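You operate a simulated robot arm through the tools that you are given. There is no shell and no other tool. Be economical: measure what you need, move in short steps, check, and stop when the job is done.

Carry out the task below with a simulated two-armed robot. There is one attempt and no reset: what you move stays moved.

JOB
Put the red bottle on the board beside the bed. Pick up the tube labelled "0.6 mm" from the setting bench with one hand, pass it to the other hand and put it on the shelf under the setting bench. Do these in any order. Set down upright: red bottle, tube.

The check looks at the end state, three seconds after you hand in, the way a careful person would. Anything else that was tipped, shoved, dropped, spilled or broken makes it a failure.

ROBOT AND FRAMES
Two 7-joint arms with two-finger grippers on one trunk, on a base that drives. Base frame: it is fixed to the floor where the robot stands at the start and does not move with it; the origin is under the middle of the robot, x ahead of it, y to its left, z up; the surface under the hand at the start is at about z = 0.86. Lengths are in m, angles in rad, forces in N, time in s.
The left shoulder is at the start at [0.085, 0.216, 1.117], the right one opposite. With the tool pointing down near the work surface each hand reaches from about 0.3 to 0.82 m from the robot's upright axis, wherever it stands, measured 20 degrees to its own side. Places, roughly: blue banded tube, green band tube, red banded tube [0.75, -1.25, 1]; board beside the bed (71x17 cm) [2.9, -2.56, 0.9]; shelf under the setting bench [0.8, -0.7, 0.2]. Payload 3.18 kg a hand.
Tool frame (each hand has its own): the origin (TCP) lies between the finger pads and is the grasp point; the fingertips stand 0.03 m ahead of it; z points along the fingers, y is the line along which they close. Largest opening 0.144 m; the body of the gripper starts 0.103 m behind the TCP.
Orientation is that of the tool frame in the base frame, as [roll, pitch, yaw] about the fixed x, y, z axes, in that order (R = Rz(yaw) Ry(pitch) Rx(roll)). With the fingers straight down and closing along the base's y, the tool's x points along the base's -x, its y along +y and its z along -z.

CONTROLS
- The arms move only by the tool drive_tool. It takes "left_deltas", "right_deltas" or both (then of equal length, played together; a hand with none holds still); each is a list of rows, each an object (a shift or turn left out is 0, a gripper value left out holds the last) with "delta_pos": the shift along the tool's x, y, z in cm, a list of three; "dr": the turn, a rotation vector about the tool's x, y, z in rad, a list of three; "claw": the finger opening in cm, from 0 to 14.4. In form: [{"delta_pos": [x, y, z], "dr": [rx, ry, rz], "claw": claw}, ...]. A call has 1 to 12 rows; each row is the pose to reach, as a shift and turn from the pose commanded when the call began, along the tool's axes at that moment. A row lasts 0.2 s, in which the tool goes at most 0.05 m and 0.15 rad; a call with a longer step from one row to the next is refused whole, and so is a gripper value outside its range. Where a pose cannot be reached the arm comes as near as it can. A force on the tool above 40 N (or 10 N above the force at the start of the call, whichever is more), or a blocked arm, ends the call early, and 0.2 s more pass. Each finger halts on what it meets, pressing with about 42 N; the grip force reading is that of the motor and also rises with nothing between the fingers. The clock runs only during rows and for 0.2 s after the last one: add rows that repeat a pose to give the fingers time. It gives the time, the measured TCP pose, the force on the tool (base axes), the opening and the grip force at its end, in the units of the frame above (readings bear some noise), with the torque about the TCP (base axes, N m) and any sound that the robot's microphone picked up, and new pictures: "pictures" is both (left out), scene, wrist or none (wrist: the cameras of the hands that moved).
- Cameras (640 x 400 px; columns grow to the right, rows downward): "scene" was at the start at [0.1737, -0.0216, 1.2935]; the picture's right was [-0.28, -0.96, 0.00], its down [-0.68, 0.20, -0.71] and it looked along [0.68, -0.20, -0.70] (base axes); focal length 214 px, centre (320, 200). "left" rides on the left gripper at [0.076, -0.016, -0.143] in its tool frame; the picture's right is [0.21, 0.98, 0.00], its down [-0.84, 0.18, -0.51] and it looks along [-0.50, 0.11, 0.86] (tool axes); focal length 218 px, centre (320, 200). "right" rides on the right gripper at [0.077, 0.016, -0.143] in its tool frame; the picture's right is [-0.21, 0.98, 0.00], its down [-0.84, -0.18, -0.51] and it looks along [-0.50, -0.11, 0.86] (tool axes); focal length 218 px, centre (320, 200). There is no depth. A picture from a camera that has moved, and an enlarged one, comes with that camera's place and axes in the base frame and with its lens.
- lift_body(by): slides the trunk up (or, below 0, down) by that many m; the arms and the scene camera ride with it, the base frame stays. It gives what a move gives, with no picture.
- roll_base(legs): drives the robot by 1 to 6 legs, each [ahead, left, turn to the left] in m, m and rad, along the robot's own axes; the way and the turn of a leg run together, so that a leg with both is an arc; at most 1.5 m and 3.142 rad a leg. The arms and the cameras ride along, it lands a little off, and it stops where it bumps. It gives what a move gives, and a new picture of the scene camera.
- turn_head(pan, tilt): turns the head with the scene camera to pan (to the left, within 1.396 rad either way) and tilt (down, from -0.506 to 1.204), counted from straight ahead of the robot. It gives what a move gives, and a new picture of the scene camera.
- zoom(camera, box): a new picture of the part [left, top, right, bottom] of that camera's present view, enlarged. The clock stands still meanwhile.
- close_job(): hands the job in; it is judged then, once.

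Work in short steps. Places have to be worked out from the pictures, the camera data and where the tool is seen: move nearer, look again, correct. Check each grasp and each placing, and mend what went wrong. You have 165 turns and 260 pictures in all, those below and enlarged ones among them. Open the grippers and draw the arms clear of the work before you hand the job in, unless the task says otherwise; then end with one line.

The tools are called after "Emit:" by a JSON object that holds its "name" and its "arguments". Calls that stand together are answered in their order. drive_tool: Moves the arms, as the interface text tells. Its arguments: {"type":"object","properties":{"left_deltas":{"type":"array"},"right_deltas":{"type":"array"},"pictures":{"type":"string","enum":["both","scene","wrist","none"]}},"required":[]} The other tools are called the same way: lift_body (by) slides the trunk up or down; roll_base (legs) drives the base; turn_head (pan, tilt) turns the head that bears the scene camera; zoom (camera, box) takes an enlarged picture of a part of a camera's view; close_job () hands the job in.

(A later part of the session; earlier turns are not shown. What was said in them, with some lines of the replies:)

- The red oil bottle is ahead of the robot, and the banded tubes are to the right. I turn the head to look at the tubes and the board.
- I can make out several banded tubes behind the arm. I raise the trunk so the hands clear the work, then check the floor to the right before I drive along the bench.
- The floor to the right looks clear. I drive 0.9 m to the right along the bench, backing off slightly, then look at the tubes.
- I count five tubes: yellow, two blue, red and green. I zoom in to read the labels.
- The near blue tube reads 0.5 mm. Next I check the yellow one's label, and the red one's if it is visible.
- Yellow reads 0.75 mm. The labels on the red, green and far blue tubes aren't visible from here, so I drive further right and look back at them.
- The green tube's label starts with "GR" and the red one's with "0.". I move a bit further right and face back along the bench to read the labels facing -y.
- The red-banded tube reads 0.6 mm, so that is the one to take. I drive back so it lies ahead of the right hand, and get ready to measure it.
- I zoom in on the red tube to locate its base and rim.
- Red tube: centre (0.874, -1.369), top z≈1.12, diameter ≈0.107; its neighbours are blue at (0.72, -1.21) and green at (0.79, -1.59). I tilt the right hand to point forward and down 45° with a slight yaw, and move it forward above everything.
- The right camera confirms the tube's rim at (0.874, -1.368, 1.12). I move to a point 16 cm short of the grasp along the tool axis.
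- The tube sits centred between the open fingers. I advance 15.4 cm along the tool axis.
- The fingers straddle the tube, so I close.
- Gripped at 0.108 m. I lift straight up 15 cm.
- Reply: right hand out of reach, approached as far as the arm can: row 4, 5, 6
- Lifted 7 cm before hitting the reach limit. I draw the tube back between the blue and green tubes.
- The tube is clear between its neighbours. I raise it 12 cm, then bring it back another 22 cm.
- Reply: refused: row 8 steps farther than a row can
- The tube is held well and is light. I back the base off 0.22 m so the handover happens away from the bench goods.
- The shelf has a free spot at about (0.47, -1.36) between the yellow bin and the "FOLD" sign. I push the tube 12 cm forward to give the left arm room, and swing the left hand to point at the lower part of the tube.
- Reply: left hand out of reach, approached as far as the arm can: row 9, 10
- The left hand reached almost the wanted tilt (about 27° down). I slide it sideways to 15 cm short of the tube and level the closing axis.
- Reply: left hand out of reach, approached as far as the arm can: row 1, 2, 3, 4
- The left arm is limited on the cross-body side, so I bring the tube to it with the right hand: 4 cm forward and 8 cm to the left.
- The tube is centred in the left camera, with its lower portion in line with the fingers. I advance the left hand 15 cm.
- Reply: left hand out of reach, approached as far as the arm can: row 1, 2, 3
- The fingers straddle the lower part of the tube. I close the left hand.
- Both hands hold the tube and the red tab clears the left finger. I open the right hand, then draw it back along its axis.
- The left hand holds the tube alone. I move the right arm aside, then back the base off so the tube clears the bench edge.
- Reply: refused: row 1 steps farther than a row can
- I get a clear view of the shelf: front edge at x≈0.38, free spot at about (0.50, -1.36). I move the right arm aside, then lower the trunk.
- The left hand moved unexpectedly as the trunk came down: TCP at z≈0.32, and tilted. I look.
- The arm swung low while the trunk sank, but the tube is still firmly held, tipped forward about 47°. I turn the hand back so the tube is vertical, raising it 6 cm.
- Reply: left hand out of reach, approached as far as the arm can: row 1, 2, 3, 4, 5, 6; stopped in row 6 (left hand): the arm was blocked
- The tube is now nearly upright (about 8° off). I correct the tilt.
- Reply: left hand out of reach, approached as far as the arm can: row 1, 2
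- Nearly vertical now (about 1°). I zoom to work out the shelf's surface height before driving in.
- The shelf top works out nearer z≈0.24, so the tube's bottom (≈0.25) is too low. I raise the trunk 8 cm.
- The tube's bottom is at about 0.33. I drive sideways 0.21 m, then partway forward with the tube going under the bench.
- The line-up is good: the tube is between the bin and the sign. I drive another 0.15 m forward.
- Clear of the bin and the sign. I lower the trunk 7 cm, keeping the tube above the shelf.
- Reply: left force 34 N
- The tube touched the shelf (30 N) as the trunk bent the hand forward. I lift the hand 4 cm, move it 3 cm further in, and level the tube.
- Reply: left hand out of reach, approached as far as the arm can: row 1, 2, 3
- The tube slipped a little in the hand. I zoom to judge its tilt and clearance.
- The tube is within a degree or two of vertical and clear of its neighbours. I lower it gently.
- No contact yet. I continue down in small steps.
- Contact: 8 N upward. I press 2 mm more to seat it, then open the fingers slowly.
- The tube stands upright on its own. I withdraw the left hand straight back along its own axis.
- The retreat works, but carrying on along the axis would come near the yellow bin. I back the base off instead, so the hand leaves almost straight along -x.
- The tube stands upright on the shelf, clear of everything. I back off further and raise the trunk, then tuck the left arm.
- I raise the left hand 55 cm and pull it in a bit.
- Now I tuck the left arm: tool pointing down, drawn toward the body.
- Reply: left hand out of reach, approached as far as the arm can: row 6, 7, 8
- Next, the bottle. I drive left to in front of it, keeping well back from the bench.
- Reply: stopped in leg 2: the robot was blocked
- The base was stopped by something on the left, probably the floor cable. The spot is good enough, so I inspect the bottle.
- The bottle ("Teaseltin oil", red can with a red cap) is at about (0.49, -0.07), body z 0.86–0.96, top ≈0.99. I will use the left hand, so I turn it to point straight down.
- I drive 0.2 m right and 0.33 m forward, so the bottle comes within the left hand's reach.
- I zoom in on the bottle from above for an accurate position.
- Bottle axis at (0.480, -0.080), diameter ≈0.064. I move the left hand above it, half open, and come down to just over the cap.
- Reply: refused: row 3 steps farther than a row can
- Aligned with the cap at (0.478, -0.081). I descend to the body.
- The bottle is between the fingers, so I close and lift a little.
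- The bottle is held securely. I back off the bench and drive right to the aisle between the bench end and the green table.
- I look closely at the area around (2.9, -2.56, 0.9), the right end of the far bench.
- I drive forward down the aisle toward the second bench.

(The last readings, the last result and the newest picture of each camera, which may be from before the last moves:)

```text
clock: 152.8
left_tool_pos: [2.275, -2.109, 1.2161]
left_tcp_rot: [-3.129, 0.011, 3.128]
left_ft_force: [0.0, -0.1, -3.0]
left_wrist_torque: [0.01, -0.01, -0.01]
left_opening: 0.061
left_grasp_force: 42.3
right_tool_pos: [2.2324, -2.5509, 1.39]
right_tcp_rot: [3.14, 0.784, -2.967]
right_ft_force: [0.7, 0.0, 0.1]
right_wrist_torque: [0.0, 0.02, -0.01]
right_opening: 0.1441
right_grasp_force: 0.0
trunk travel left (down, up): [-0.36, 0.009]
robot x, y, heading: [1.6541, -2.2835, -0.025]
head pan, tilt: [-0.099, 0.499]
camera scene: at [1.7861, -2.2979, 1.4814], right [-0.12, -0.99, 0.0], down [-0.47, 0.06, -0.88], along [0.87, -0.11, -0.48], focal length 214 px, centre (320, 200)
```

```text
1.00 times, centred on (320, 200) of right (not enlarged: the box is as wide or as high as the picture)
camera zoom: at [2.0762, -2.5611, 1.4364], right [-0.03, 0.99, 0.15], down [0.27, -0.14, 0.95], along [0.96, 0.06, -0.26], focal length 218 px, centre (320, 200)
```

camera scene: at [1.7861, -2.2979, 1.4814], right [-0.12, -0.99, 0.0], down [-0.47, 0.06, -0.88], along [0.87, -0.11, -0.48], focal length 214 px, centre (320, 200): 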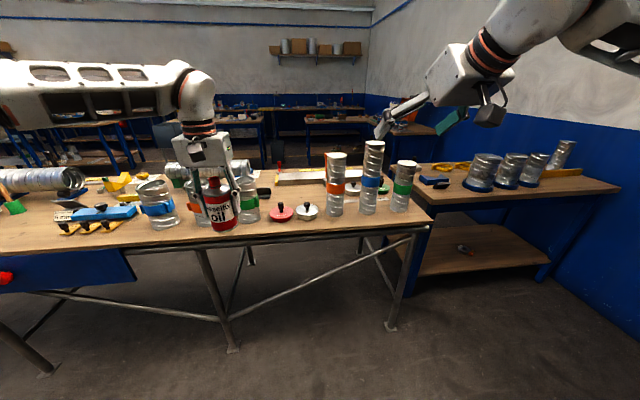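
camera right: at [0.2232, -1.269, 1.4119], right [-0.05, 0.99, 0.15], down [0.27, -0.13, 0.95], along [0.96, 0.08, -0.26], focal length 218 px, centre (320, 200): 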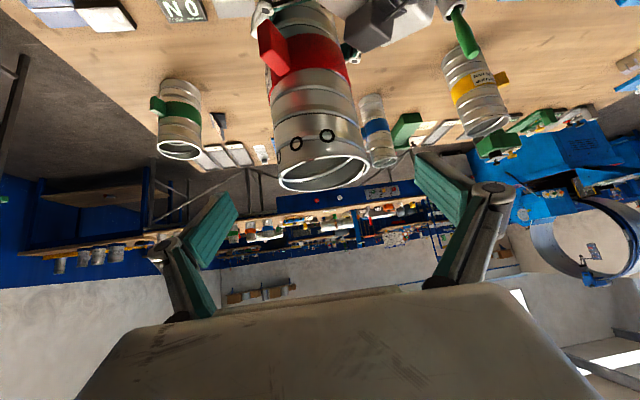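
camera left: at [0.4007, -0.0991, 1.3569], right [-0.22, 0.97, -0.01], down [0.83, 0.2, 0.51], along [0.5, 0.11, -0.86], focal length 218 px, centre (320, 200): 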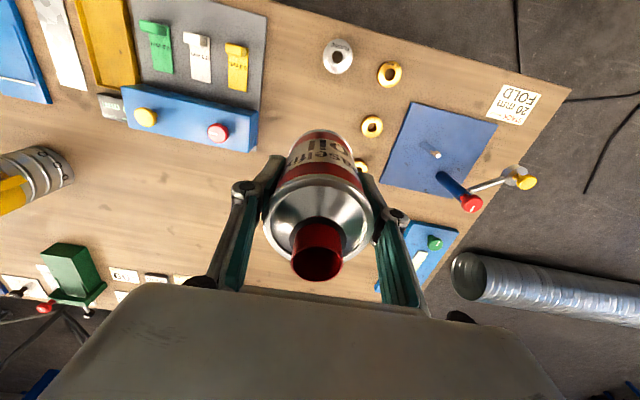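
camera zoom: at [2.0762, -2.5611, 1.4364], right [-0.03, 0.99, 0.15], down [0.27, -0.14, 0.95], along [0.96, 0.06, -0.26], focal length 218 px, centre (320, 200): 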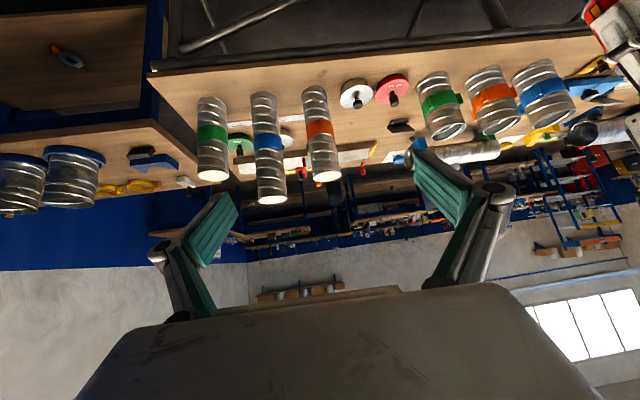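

The strip of worktop between the grey bar "bed" (x≈3.1) and the tubes seems to be the board. I raise the left hand, pull the right hand in, and move closer to look from above.

Emit:
{"name": "drive_tool", "arguments": {"left_deltas": [{"delta_pos": [0, 0, -4]}, {"delta_pos": [2, 0, -7]}, {"delta_pos": [4, 0, -9]}, {"delta_pos": [6, 0, -9]}], "right_deltas": [{"delta_pos": [2.5, 0, -2.5]}, {"delta_pos": [5, 0, -5]}, {"delta_pos": [7.5, 0, -7.5]}, {"delta_pos": [10, 0, -10]}], "pictures": "none"}}

Emit:
{"name": "roll_base", "arguments": {"legs": [[0.45, -0.1, 0.025]]}}

Emit:
{"name": "turn_head", "arguments": {"pan": -0.1, "tilt": 0.75}}

```text
clock: 153.8
left_tool_pos: [2.2141, -2.109, 1.3052]
left_tcp_rot: [-3.131, 0.009, 3.127]
left_ft_force: [-0.1, 0.0, -2.9]
left_wrist_torque: [0.0, 0.03, 0.01]
left_opening: 0.0609
left_grasp_force: 42.1
left hand out of reach, approached as far as the arm can: row 1, 2, 3
right_tool_pos: [2.0938, -2.576, 1.3894]
right_tcp_rot: [3.141, 0.782, -2.965]
right_ft_force: [0.8, -1.0, -0.2]
right_wrist_torque: [0.02, 0.03, 0.06]
right_opening: 0.1439
right_grasp_force: 0.0
trunk travel left (down, up): [-0.36, 0.009]
robot x, y, heading: [1.6539, -2.2888, -0.025]
head pan, tilt: [-0.099, 0.499]
```

```text
clock: 156.5
left_tool_pos: [2.6591, -2.2015, 1.3046]
left_tcp_rot: [-3.132, 0.012, -3.136]
left_ft_force: [0.4, -0.5, -3.3]
left_wrist_torque: [0.01, 0.03, -0.01]
left_opening: 0.0607
left_grasp_force: 42.2
right_tool_pos: [2.5483, -2.6705, 1.3886]
right_tcp_rot: [3.139, 0.785, -2.943]
right_ft_force: [0.5, -0.1, 0.6]
right_wrist_torque: [-0.02, 0.02, 0.0]
right_opening: 0.144
right_grasp_force: 0.1
trunk travel left (down, up): [-0.36, 0.009]
robot x, y, heading: [2.102, -2.3892, -0.008]
head pan, tilt: [-0.099, 0.499]
camera scene: at [2.2364, -2.3991, 1.4813], right [-0.1, -0.99, 0.0], down [-0.48, 0.05, -0.88], along [0.87, -0.09, -0.48], focal length 214 px, centre (320, 200)
```

scene: 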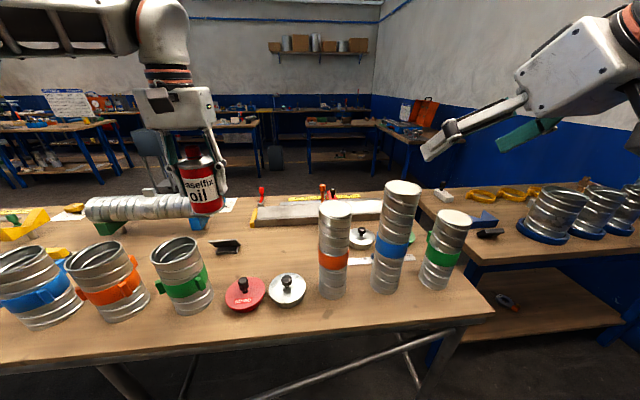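

```text
clock: 157.3
left_tool_pos: [2.6597, -2.2014, 1.3042]
left_tcp_rot: [-3.131, 0.01, -3.137]
left_ft_force: [0.2, 0.5, -3.1]
left_wrist_torque: [0.03, -0.02, -0.01]
left_opening: 0.0607
left_grasp_force: 42.3
right_tool_pos: [2.5479, -2.6692, 1.391]
right_tcp_rot: [3.14, 0.785, -2.945]
right_ft_force: [0.0, 0.0, -0.4]
right_wrist_torque: [0.01, -0.01, 0.01]
right_opening: 0.1439
right_grasp_force: 0.1
trunk travel left (down, up): [-0.36, 0.009]
robot x, y, heading: [2.1059, -2.395, 0.003]
head pan, tilt: [-0.099, 0.75]
camera scene: at [2.2276, -2.3981, 1.4595], right [-0.1, -0.99, 0.0], down [-0.68, 0.07, -0.73], along [0.73, -0.07, -0.68], focal length 214 px, centre (320, 200)
```

scene: 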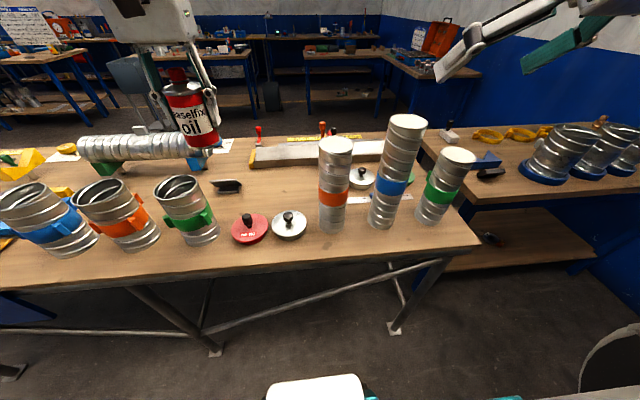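

Emit:
{"name": "zoom", "arguments": {"camera": "scene", "box": [200, 120, 460, 260]}}

Emit:
{"name": "zoom", "arguments": {"camera": "left", "box": [0, 0, 640, 400]}}

```text
2.46 times, centred on (330, 190) of scene
camera zoom: at [2.2276, -2.3981, 1.4595], right [-0.1, -0.99, 0.0], down [-0.68, 0.07, -0.73], along [0.73, -0.07, -0.68], focal length 528 px, centre (295, 225)
```

zoom: 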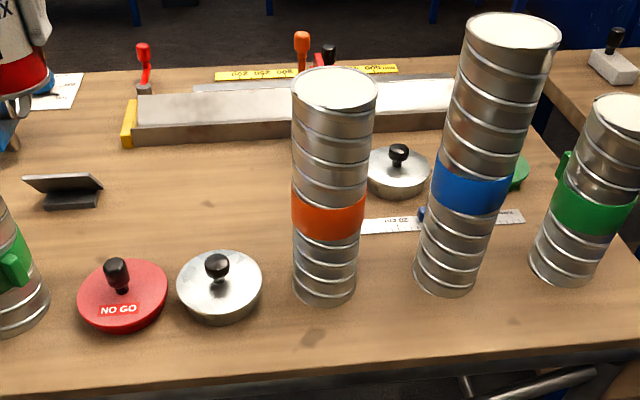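

```text
1.00 times, centred on (320, 200) of left (not enlarged: the box is as wide or as high as the picture)
camera zoom: at [2.5823, -2.2166, 1.4451], right [-0.21, 0.98, -0.01], down [0.84, 0.19, 0.51], along [0.5, 0.1, -0.86], focal length 218 px, centre (320, 200)
```

zoom: 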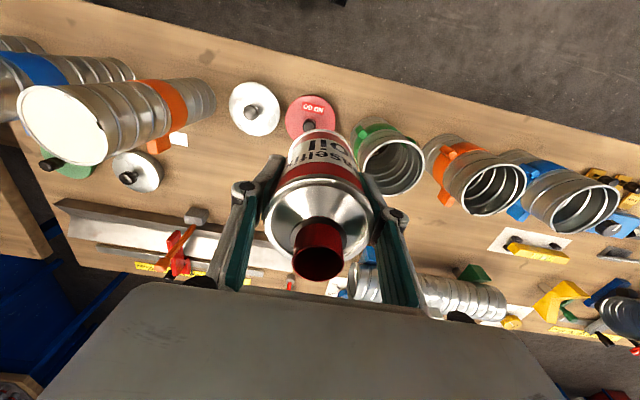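

The strip in front of the bed is clear around (2.90, -2.33). The discs sit at x≈2.73 and the orange tube at (2.73, -2.49). I move the base so the left hand can reach that spot.

Emit:
{"name": "roll_base", "arguments": {"legs": [[0, -0.105, -0.003], [0.14, 0, 0]]}}

Emit:
{"name": "zoom", "arguments": {"camera": "left", "box": [0, 0, 640, 400]}}

```text
clock: 159.8
left_tool_pos: [2.7974, -2.3073, 1.3044]
left_tcp_rot: [-3.131, 0.008, -3.139]
left_ft_force: [0.8, 0.0, -2.4]
left_wrist_torque: [0.03, 0.02, -0.04]
left_opening: 0.0608
left_grasp_force: 41.9
right_tool_pos: [2.6844, -2.7762, 1.3895]
right_tcp_rot: [3.139, 0.783, -2.95]
right_ft_force: [0.1, 0.4, 0.1]
right_wrist_torque: [0.0, 0.0, 0.02]
right_opening: 0.144
right_grasp_force: 0.1
trunk travel left (down, up): [-0.36, 0.009]
robot x, y, heading: [2.2446, -2.4987, -0.012]
head pan, tilt: [-0.099, 0.75]
camera scene: at [2.3656, -2.5029, 1.4593], right [-0.11, -0.99, 0.0], down [-0.68, 0.07, -0.73], along [0.73, -0.08, -0.68], focal length 214 px, centre (320, 200)
```

scene: 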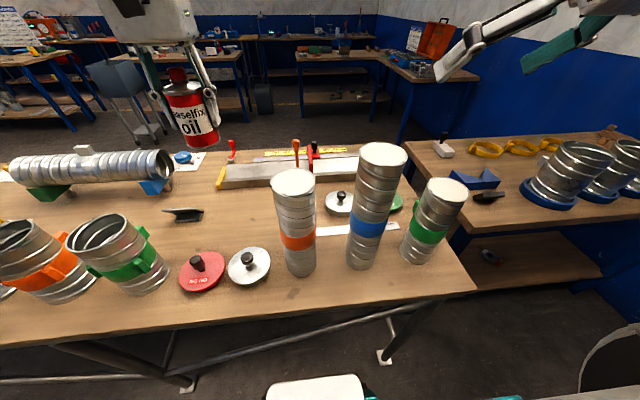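

```text
1.00 times, centred on (320, 200) of left (not enlarged: the box is as wide or as high as the picture)
camera zoom: at [2.7211, -2.3231, 1.4448], right [-0.21, 0.98, -0.01], down [0.84, 0.19, 0.51], along [0.5, 0.1, -0.86], focal length 218 px, centre (320, 200)
```

zoom: 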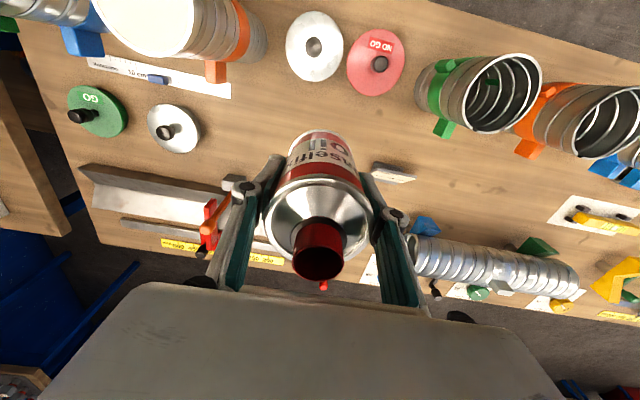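

The overhead view confirms the free strip. I move above (2.90, -2.33) and descend to 8–9 cm above the expected contact height.

Emit:
{"name": "drive_tool", "arguments": {"left_deltas": [{"delta_pos": [-4, -1, 0]}, {"delta_pos": [-8, -2, 1]}, {"delta_pos": [-10.3, -2.3, 4]}, {"delta_pos": [-10.3, -2.3, 8.5]}, {"delta_pos": [-10.3, -2.3, 13]}, {"delta_pos": [-10.3, -2.3, 17.5]}, {"delta_pos": [-10.3, -2.3, 22]}, {"delta_pos": [-10.3, -2.3, 25.5]}, {"delta_pos": [-10.3, -2.3, 28]}]}}

```text
clock: 161.8
left_tool_pos: [2.9034, -2.3333, 1.0257]
left_tcp_rot: [-3.13, 0.01, -3.14]
left_ft_force: [0.1, -0.3, -0.9]
left_wrist_torque: [0.01, -0.01, -0.01]
left_opening: 0.0607
left_grasp_force: 42.1
left hand out of reach, approached as far as the arm can: row 1, 2, 3, 4, 5
right_tool_pos: [2.6846, -2.7758, 1.3898]
right_tcp_rot: [3.14, 0.784, -2.951]
right_ft_force: [0.8, -0.1, 0.5]
right_wrist_torque: [0.03, 0.02, -0.01]
right_opening: 0.1438
right_grasp_force: 0.0
trunk travel left (down, up): [-0.36, 0.009]
robot x, y, heading: [2.2413, -2.4951, -0.01]
head pan, tilt: [-0.099, 0.75]
camera scene: at [2.3656, -2.5029, 1.4593], right [-0.11, -0.99, 0.0], down [-0.68, 0.07, -0.73], along [0.73, -0.08, -0.68], focal length 214 px, centre (320, 200)
camera left: at [2.8267, -2.3483, 1.1662], right [-0.21, 0.98, -0.01], down [0.84, 0.19, 0.51], along [0.51, 0.1, -0.86], focal length 218 px, centre (320, 200)
```

scene: 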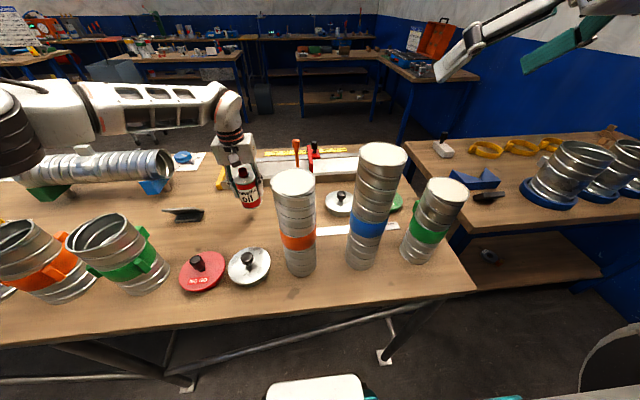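
left: 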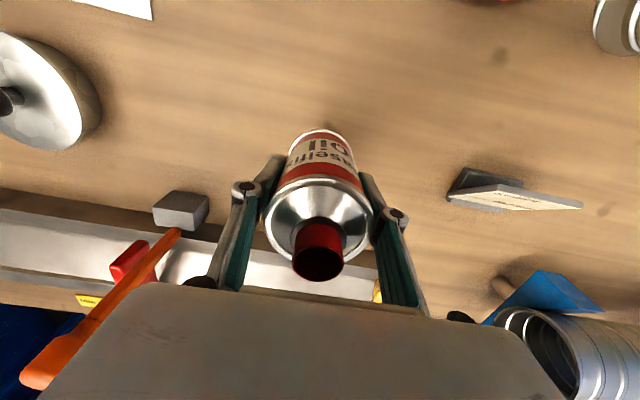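

Clear all around. I lower 5 cm, then go in small steps until contact.

Emit:
{"name": "drive_tool", "arguments": {"left_deltas": [{"delta_pos": [0, 0, 2.5]}, {"delta_pos": [0, 0, 4.5]}, {"delta_pos": [0, 0, 5.5]}], "pictures": "wrist"}}

Emit:
{"name": "zoom", "arguments": {"camera": "scene", "box": [180, 130, 340, 250]}}

```text
clock: 162.6
left_tool_pos: [2.9026, -2.3338, 0.97]
left_tcp_rot: [-3.13, 0.01, -3.141]
left_ft_force: [-0.2, 0.3, -2.4]
left_wrist_torque: [0.05, -0.01, 0.0]
left_opening: 0.061
left_grasp_force: 41.6
right_tool_pos: [2.6835, -2.776, 1.3893]
right_tcp_rot: [-3.141, 0.784, -2.949]
right_ft_force: [-0.1, -0.1, 0.6]
right_wrist_torque: [0.0, 0.01, 0.0]
right_opening: 0.1441
right_grasp_force: 0.0
trunk travel left (down, up): [-0.36, 0.009]
robot x, y, heading: [2.2421, -2.4975, -0.007]
head pan, tilt: [-0.099, 0.75]
camera left: at [2.8261, -2.3488, 1.1103], right [-0.21, 0.98, -0.01], down [0.84, 0.19, 0.51], along [0.5, 0.1, -0.86], focal length 218 px, centre (320, 200)
```

left: 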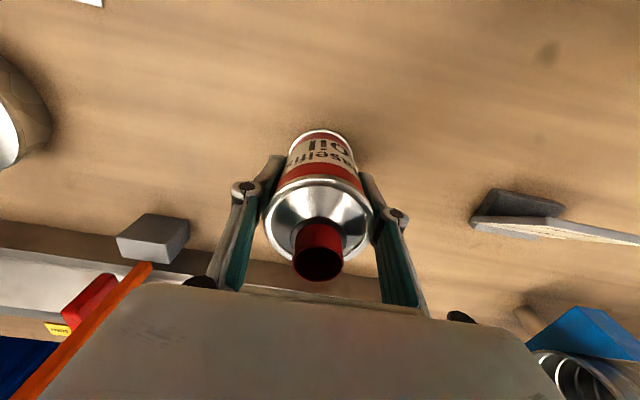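

```text
3.33 times, centred on (260, 190) of scene
camera zoom: at [2.3653, -2.5027, 1.4593], right [-0.11, -0.99, 0.0], down [-0.68, 0.07, -0.73], along [0.73, -0.08, -0.68], focal length 715 px, centre (520, 233)
```

zoom: 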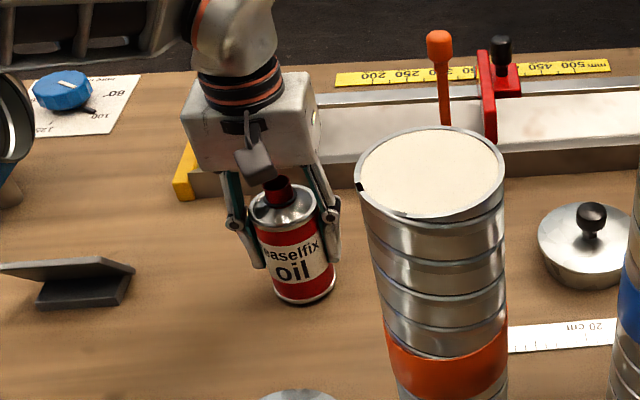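

The bottle's bottom is about 4 cm above the board. I go on down gently.

Emit:
{"name": "drive_tool", "arguments": {"left_deltas": [{"delta_pos": [0, 0, 1.2]}, {"delta_pos": [0, 0, 2.2]}, {"delta_pos": [0, 0, 3]}], "pictures": "none"}}

Emit:
{"name": "drive_tool", "arguments": {"left_deltas": [{"delta_pos": [0, 0, 0.5]}, {"delta_pos": [0, 0, 0.9]}], "pictures": "none"}}

```text
clock: 163.2
left_tool_pos: [2.9069, -2.3336, 0.9623]
left_tcp_rot: [-3.123, 0.021, -3.135]
left_ft_force: [-7.9, 1.9, 22.3]
left_wrist_torque: [0.47, 0.05, 0.16]
left_opening: 0.0611
left_grasp_force: 41.6
right_tool_pos: [2.6831, -2.7747, 1.3895]
right_tcp_rot: [-3.141, 0.787, -2.949]
right_ft_force: [1.0, 0.3, -0.4]
right_wrist_torque: [0.03, 0.07, 0.03]
right_opening: 0.1438
right_grasp_force: 0.1
trunk travel left (down, up): [-0.36, 0.009]
robot x, y, heading: [2.2424, -2.4937, -0.009]
head pan, tilt: [-0.099, 0.75]
stopped in row 2 (left hand): the force on the tool passed its limit at 45 N (the readings are from after the stop); the commanded pose is now the measured one
```

```text
clock: 163.7
left_tool_pos: [2.91, -2.3356, 0.9587]
left_tcp_rot: [-3.12, 0.031, -3.134]
left_ft_force: [-4.9, 0.1, 14.8]
left_wrist_torque: [0.4, 0.17, 0.2]
left_opening: 0.061
left_grasp_force: 42.2
right_tool_pos: [2.684, -2.7752, 1.3903]
right_tcp_rot: [3.14, 0.786, -2.946]
right_ft_force: [-0.6, 0.4, -0.4]
right_wrist_torque: [-0.02, 0.03, 0.01]
right_opening: 0.1438
right_grasp_force: 0.1
trunk travel left (down, up): [-0.36, 0.009]
robot x, y, heading: [2.241, -2.4927, -0.006]
head pan, tilt: [-0.099, 0.75]
stopped in row 2 (left hand): the force on the tool passed its limit at 41 N (the readings are from after the stop); the commanded pose is now the measured one
```

The bottle is on the board: contact with the surface at z≈0.90. I check before releasing.

Emit:
{"name": "zoom", "arguments": {"camera": "left", "box": [160, 60, 480, 300]}}

Emit:
{"name": "zoom", "arguments": {"camera": "scene", "box": [200, 150, 320, 240]}}

```text
1.67 times, centred on (320, 180) of left
camera zoom: at [2.8299, -2.3494, 1.0978], right [-0.21, 0.98, -0.03], down [0.83, 0.2, 0.53], along [0.52, 0.09, -0.85], focal length 364 px, centre (320, 233)
```

zoom: 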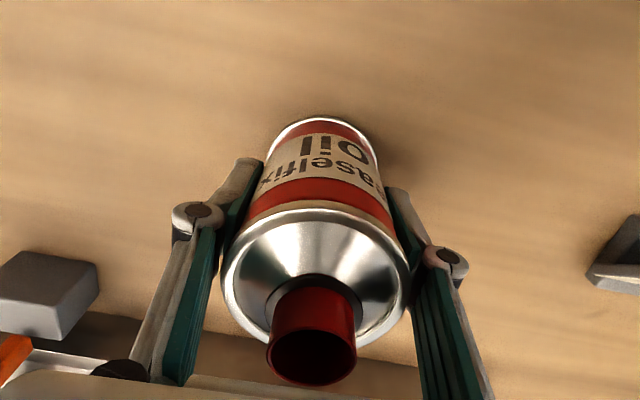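

```text
4.44 times, centred on (260, 195) of scene
camera zoom: at [2.3641, -2.5027, 1.4593], right [-0.11, -0.99, 0.0], down [-0.68, 0.07, -0.73], along [0.73, -0.08, -0.68], focal length 953 px, centre (587, 222)
```

zoom: 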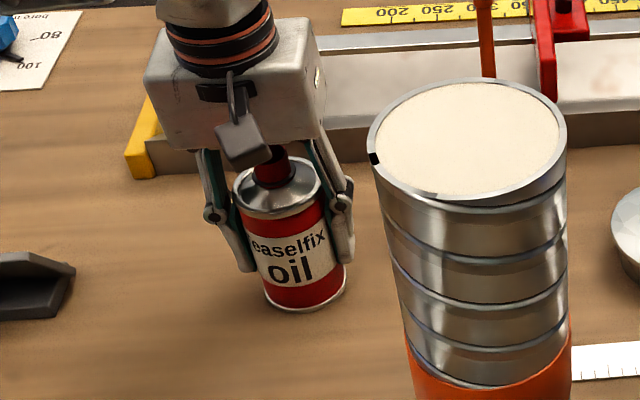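

Seated. I open the fingers gradually, then rise straight up.

Emit:
{"name": "drive_tool", "arguments": {"left_deltas": [{"claw": 6.4}, {"claw": 7}, {"claw": 8.5}, {"claw": 10}, {"claw": 11}, {"claw": 11}], "pictures": "wrist"}}

```text
clock: 165.1
left_tool_pos: [2.9094, -2.3347, 0.9568]
left_tcp_rot: [-3.125, 0.029, -3.138]
left_ft_force: [0.3, -0.7, 0.2]
left_wrist_torque: [-0.01, 0.01, -0.02]
left_opening: 0.11
left_grasp_force: 0.0
right_tool_pos: [2.6838, -2.7753, 1.3901]
right_tcp_rot: [-3.141, 0.786, -2.949]
right_ft_force: [-0.2, 0.5, 0.8]
right_wrist_torque: [-0.02, 0.0, -0.04]
right_opening: 0.1439
right_grasp_force: 0.1
trunk travel left (down, up): [-0.36, 0.009]
robot x, y, heading: [2.2398, -2.4951, -0.008]
head pan, tilt: [-0.099, 0.75]
camera left: at [2.8299, -2.3488, 1.0953], right [-0.21, 0.98, -0.02], down [0.83, 0.19, 0.53], along [0.52, 0.09, -0.85], focal length 218 px, centre (320, 200)
```

left: 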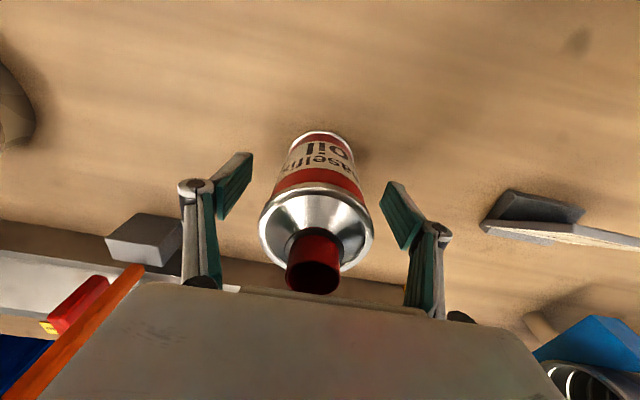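

The bottle stands free. I raise the hand straight up.

Emit:
{"name": "drive_tool", "arguments": {"left_deltas": [{"delta_pos": [0, 0, -3]}, {"delta_pos": [0.2, 0, -7]}, {"delta_pos": [0.3, 0, -12]}, {"delta_pos": [0.5, 0, -17]}, {"delta_pos": [1, 0, -21.5]}, {"delta_pos": [3, 0, -26]}, {"delta_pos": [6, 0, -29.5]}]}}

Emit:
{"name": "zoom", "arguments": {"camera": "scene", "box": [180, 120, 380, 245]}}

```text
clock: 166.7
left_tool_pos: [2.8386, -2.3298, 1.2487]
left_tcp_rot: [-3.123, 0.029, -3.137]
left_ft_force: [-1.2, -0.3, 0.7]
left_wrist_torque: [0.04, -0.04, -0.02]
left_opening: 0.1105
left_grasp_force: 0.1
right_tool_pos: [2.682, -2.7761, 1.3911]
right_tcp_rot: [-3.142, 0.785, -2.949]
right_ft_force: [0.6, -0.2, -0.8]
right_wrist_torque: [0.0, -0.05, -0.01]
right_opening: 0.1442
right_grasp_force: 0.0
trunk travel left (down, up): [-0.36, 0.009]
robot x, y, heading: [2.2403, -2.488, 0.002]
head pan, tilt: [-0.099, 0.75]
camera scene: at [2.363, -2.5026, 1.4595], right [-0.11, -0.99, 0.0], down [-0.68, 0.07, -0.73], along [0.73, -0.08, -0.68], focal length 214 px, centre (320, 200)
camera left: at [2.7589, -2.3441, 1.3875], right [-0.21, 0.98, -0.02], down [0.83, 0.19, 0.53], along [0.52, 0.09, -0.85], focal length 218 px, centre (320, 200)
```

scene: 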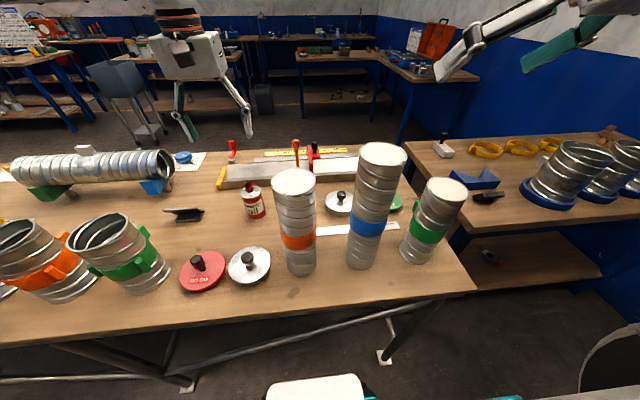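
left: 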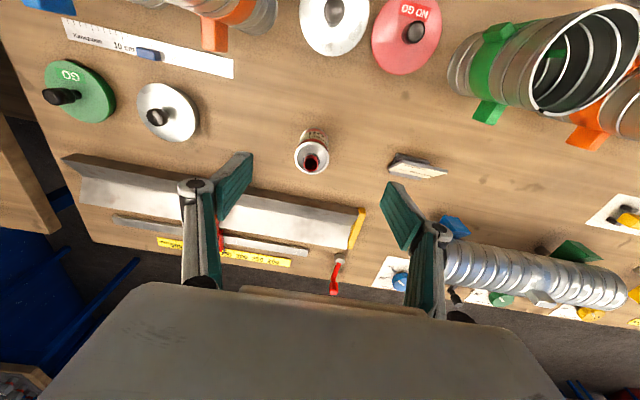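

```text
3.20 times, centred on (280, 182) of scene
camera zoom: at [2.363, -2.5026, 1.4595], right [-0.11, -0.99, 0.0], down [-0.68, 0.07, -0.73], along [0.73, -0.08, -0.68], focal length 686 px, centre (448, 256)
```

zoom: 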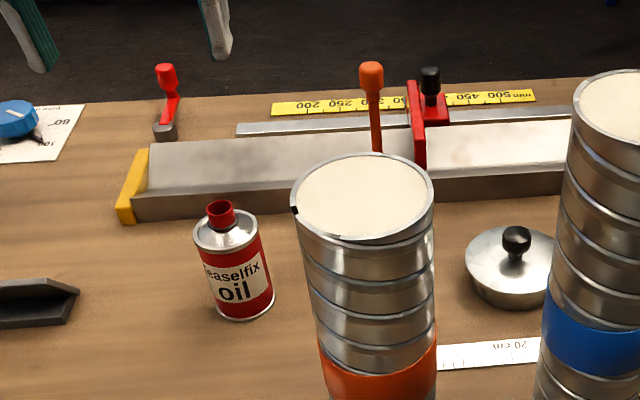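

The bottle stands upright on the board beside the bed at (2.905, -2.335). I back the robot away from the bench.

Emit:
{"name": "roll_base", "arguments": {"legs": [[-0.45, 0, 0]]}}

Emit:
{"name": "turn_head", "arguments": {"pan": 0.0, "tilt": 0.5}}

```text
clock: 169.4
left_tool_pos: [2.3908, -2.328, 1.2467]
left_tcp_rot: [-3.125, 0.03, -3.139]
left_ft_force: [0.8, 0.4, 0.2]
left_wrist_torque: [-0.01, -0.06, 0.02]
left_opening: 0.1102
left_grasp_force: 0.2
right_tool_pos: [2.2321, -2.7737, 1.3906]
right_tcp_rot: [3.141, 0.786, -2.951]
right_ft_force: [-0.4, 0.3, -0.4]
right_wrist_torque: [-0.01, 0.0, 0.0]
right_opening: 0.1439
right_grasp_force: 0.0
trunk travel left (down, up): [-0.36, 0.009]
robot x, y, heading: [1.79, -2.4928, -0.008]
head pan, tilt: [-0.099, 0.75]
camera scene: at [1.9136, -2.4995, 1.4594], right [-0.11, -0.99, 0.0], down [-0.68, 0.07, -0.73], along [0.73, -0.08, -0.68], focal length 214 px, centre (320, 200)
```

scene: 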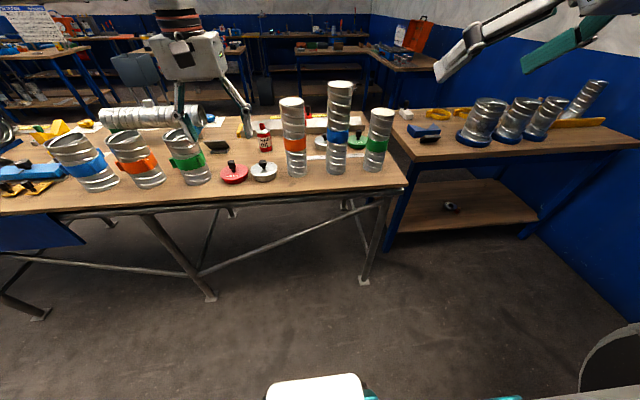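

```text
clock: 170.2
left_tool_pos: [2.3905, -2.3295, 1.2479]
left_tcp_rot: [-3.125, 0.026, -3.14]
left_ft_force: [0.8, -1.3, 0.2]
left_wrist_torque: [-0.01, 0.05, 0.01]
left_opening: 0.1098
left_grasp_force: 0.1
right_tool_pos: [2.2318, -2.7725, 1.3903]
right_tcp_rot: [3.141, 0.786, -2.953]
right_ft_force: [-0.1, 0.9, -0.3]
right_wrist_torque: [0.02, 0.01, 0.02]
right_opening: 0.1439
right_grasp_force: 0.0
trunk travel left (down, up): [-0.36, 0.009]
robot x, y, heading: [1.7903, -2.4924, -0.012]
head pan, tilt: [0.0, 0.499]
camera scene: at [1.923, -2.4914, 1.4813], right [-0.01, -1.0, 0.0], down [-0.48, 0.0, -0.88], along [0.88, -0.01, -0.48], focal length 214 px, centre (320, 200)
```

scene: 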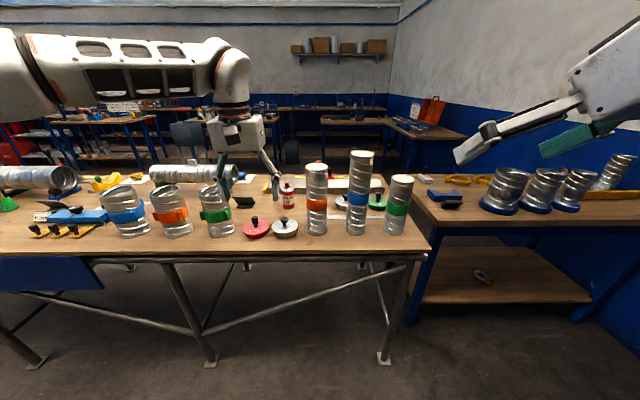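

Both placements are done. I turn left to check the first bench, the shelf tube and the spot where the base was blocked earlier.

Emit:
{"name": "roll_base", "arguments": {"legs": [[-0.1, 0, 0], [0, 0, 1.2]]}}

Emit:
{"name": "turn_head", "arguments": {"pan": 1.2, "tilt": 0.3}}

```text
clock: 174.3
left_tool_pos: [1.7552, -1.8722, 1.2478]
left_tcp_rot: [-3.125, 0.029, -1.935]
left_ft_force: [0.2, 0.5, -0.7]
left_wrist_torque: [-0.04, 0.04, 0.04]
left_opening: 0.11
left_grasp_force: 0.1
right_tool_pos: [2.1134, -2.1802, 1.3893]
right_tcp_rot: [3.141, 0.786, -1.749]
right_ft_force: [0.0, -0.3, -0.2]
right_wrist_torque: [0.02, -0.01, 0.0]
right_opening: 0.144
right_grasp_force: 0.1
trunk travel left (down, up): [-0.36, 0.009]
robot x, y, heading: [1.6918, -2.4892, 1.198]
head pan, tilt: [0.0, 0.499]
camera scene: at [1.7397, -2.3669, 1.4814], right [0.93, -0.37, 0.0], down [-0.18, -0.45, -0.88], along [0.32, 0.82, -0.48], focal length 214 px, centre (320, 200)
```

scene: 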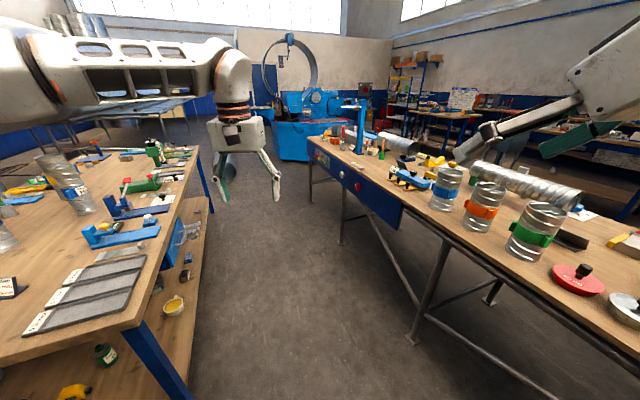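

```text
clock: 175.7
left_tool_pos: [1.7549, -1.8712, 1.2465]
left_tcp_rot: [-3.125, 0.03, -1.937]
left_ft_force: [0.6, 0.0, 0.5]
left_wrist_torque: [0.03, -0.01, 0.0]
left_opening: 0.11
left_grasp_force: 0.1
right_tool_pos: [2.1122, -2.1809, 1.391]
right_tcp_rot: [-3.141, 0.785, -1.748]
right_ft_force: [-0.2, 0.2, 0.2]
right_wrist_torque: [0.03, 0.03, -0.04]
right_opening: 0.144
right_grasp_force: 0.0
trunk travel left (down, up): [-0.36, 0.009]
robot x, y, heading: [1.6946, -2.4901, 1.199]
head pan, tilt: [1.201, 0.3]
camera scene: at [1.6378, -2.3881, 1.4997], right [0.68, 0.73, 0.0], down [0.22, -0.2, -0.96], along [-0.7, 0.65, -0.3], focal length 214 px, centre (320, 200)
```

scene: 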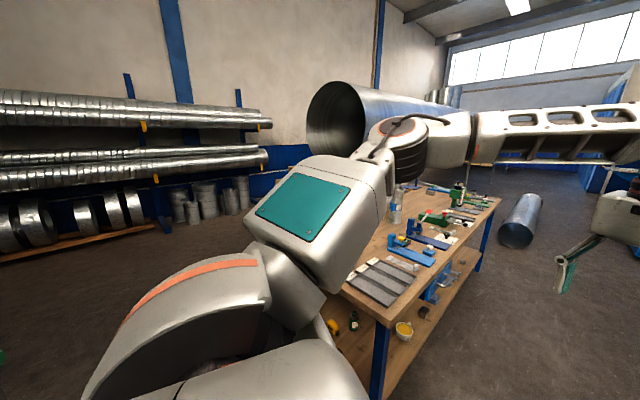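

A large duct lies behind the robot's starting place, and that was probably what stopped the base. I zoom to check it.

Emit:
{"name": "zoom", "arguments": {"camera": "scene", "box": [240, 60, 480, 210]}}

Emit:
{"name": "roll_base", "arguments": {"legs": [[0, 0, 0.6]]}}

Emit:
{"name": "turn_head", "arguments": {"pan": 0.75, "tilt": 0.35}}

```text
2.67 times, centred on (360, 135) of scene
camera zoom: at [1.6378, -2.3881, 1.4997], right [0.68, 0.73, 0.0], down [0.22, -0.2, -0.96], along [-0.7, 0.65, -0.3], focal length 572 px, centre (213, 373)
```

zoom: 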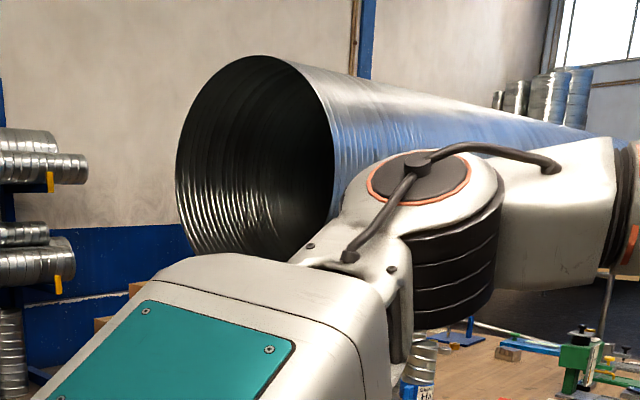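

```text
clock: 177.8
left_tool_pos: [1.3939, -1.9463, 1.2477]
left_tcp_rot: [-3.124, 0.03, -1.335]
left_ft_force: [-0.5, 0.6, 0.2]
left_wrist_torque: [0.01, -0.02, -0.02]
left_opening: 0.1101
left_grasp_force: 0.1
right_tool_pos: [1.8645, -1.995, 1.3904]
right_tcp_rot: [-3.141, 0.785, -1.148]
right_ft_force: [1.2, 0.3, -0.3]
right_wrist_torque: [0.03, -0.01, 0.01]
right_opening: 0.1437
right_grasp_force: 0.0
trunk travel left (down, up): [-0.36, 0.009]
robot x, y, heading: [1.6933, -2.4882, 1.797]
head pan, tilt: [1.201, 0.3]
camera scene: at [1.5898, -2.4362, 1.4997], right [0.15, 0.99, 0.0], down [0.29, -0.04, -0.96], along [-0.95, 0.14, -0.3], focal length 214 px, centre (320, 200)
```

scene: 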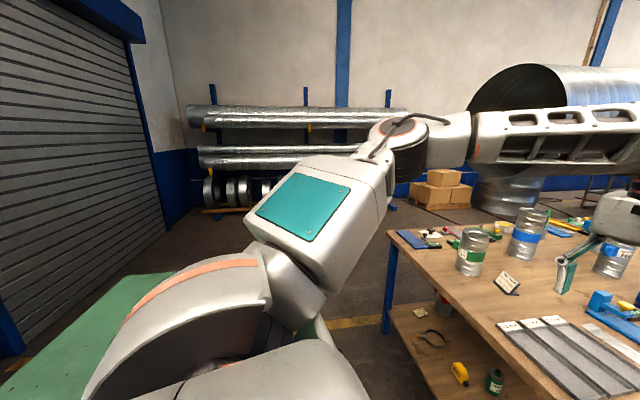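

```text
clock: 178.7
left_tool_pos: [1.3946, -1.947, 1.247]
left_tcp_rot: [-3.123, 0.029, -1.335]
left_ft_force: [1.0, 0.3, 0.6]
left_wrist_torque: [-0.03, -0.03, -0.01]
left_opening: 0.1098
left_grasp_force: 0.0
right_tool_pos: [1.8646, -1.9958, 1.3906]
right_tcp_rot: [3.141, 0.786, -1.148]
right_ft_force: [-1.2, -0.3, 0.2]
right_wrist_torque: [-0.03, 0.03, 0.0]
right_opening: 0.1441
right_grasp_force: 0.1
trunk travel left (down, up): [-0.36, 0.009]
robot x, y, heading: [1.694, -2.4894, 1.797]
head pan, tilt: [0.75, 0.351]
camera scene: at [1.6054, -2.3976, 1.495], right [0.56, 0.83, 0.0], down [0.28, -0.19, -0.94], along [-0.78, 0.53, -0.34], focal length 214 px, centre (320, 200)
```

scene: 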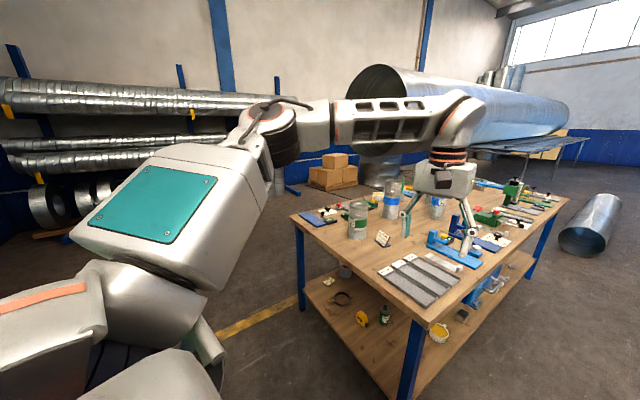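

The duct looks settled on its table, and both benches are undisturbed. Both grippers are open and clear of the work, so I hand in.

Emit:
{"name": "close_job", "arguments": {}}

```text
The job is handed in.
```

I put the red bottle upright on the board beside the bed, and the "0.6 mm" tube, passed from right hand to left, stands upright on the shelf under the setting bench. The base was stopped once, near its starting spot, probably by the large duct lying there. The duct looked settled afterwards, but I had no earlier view of it to rule out a small shift.
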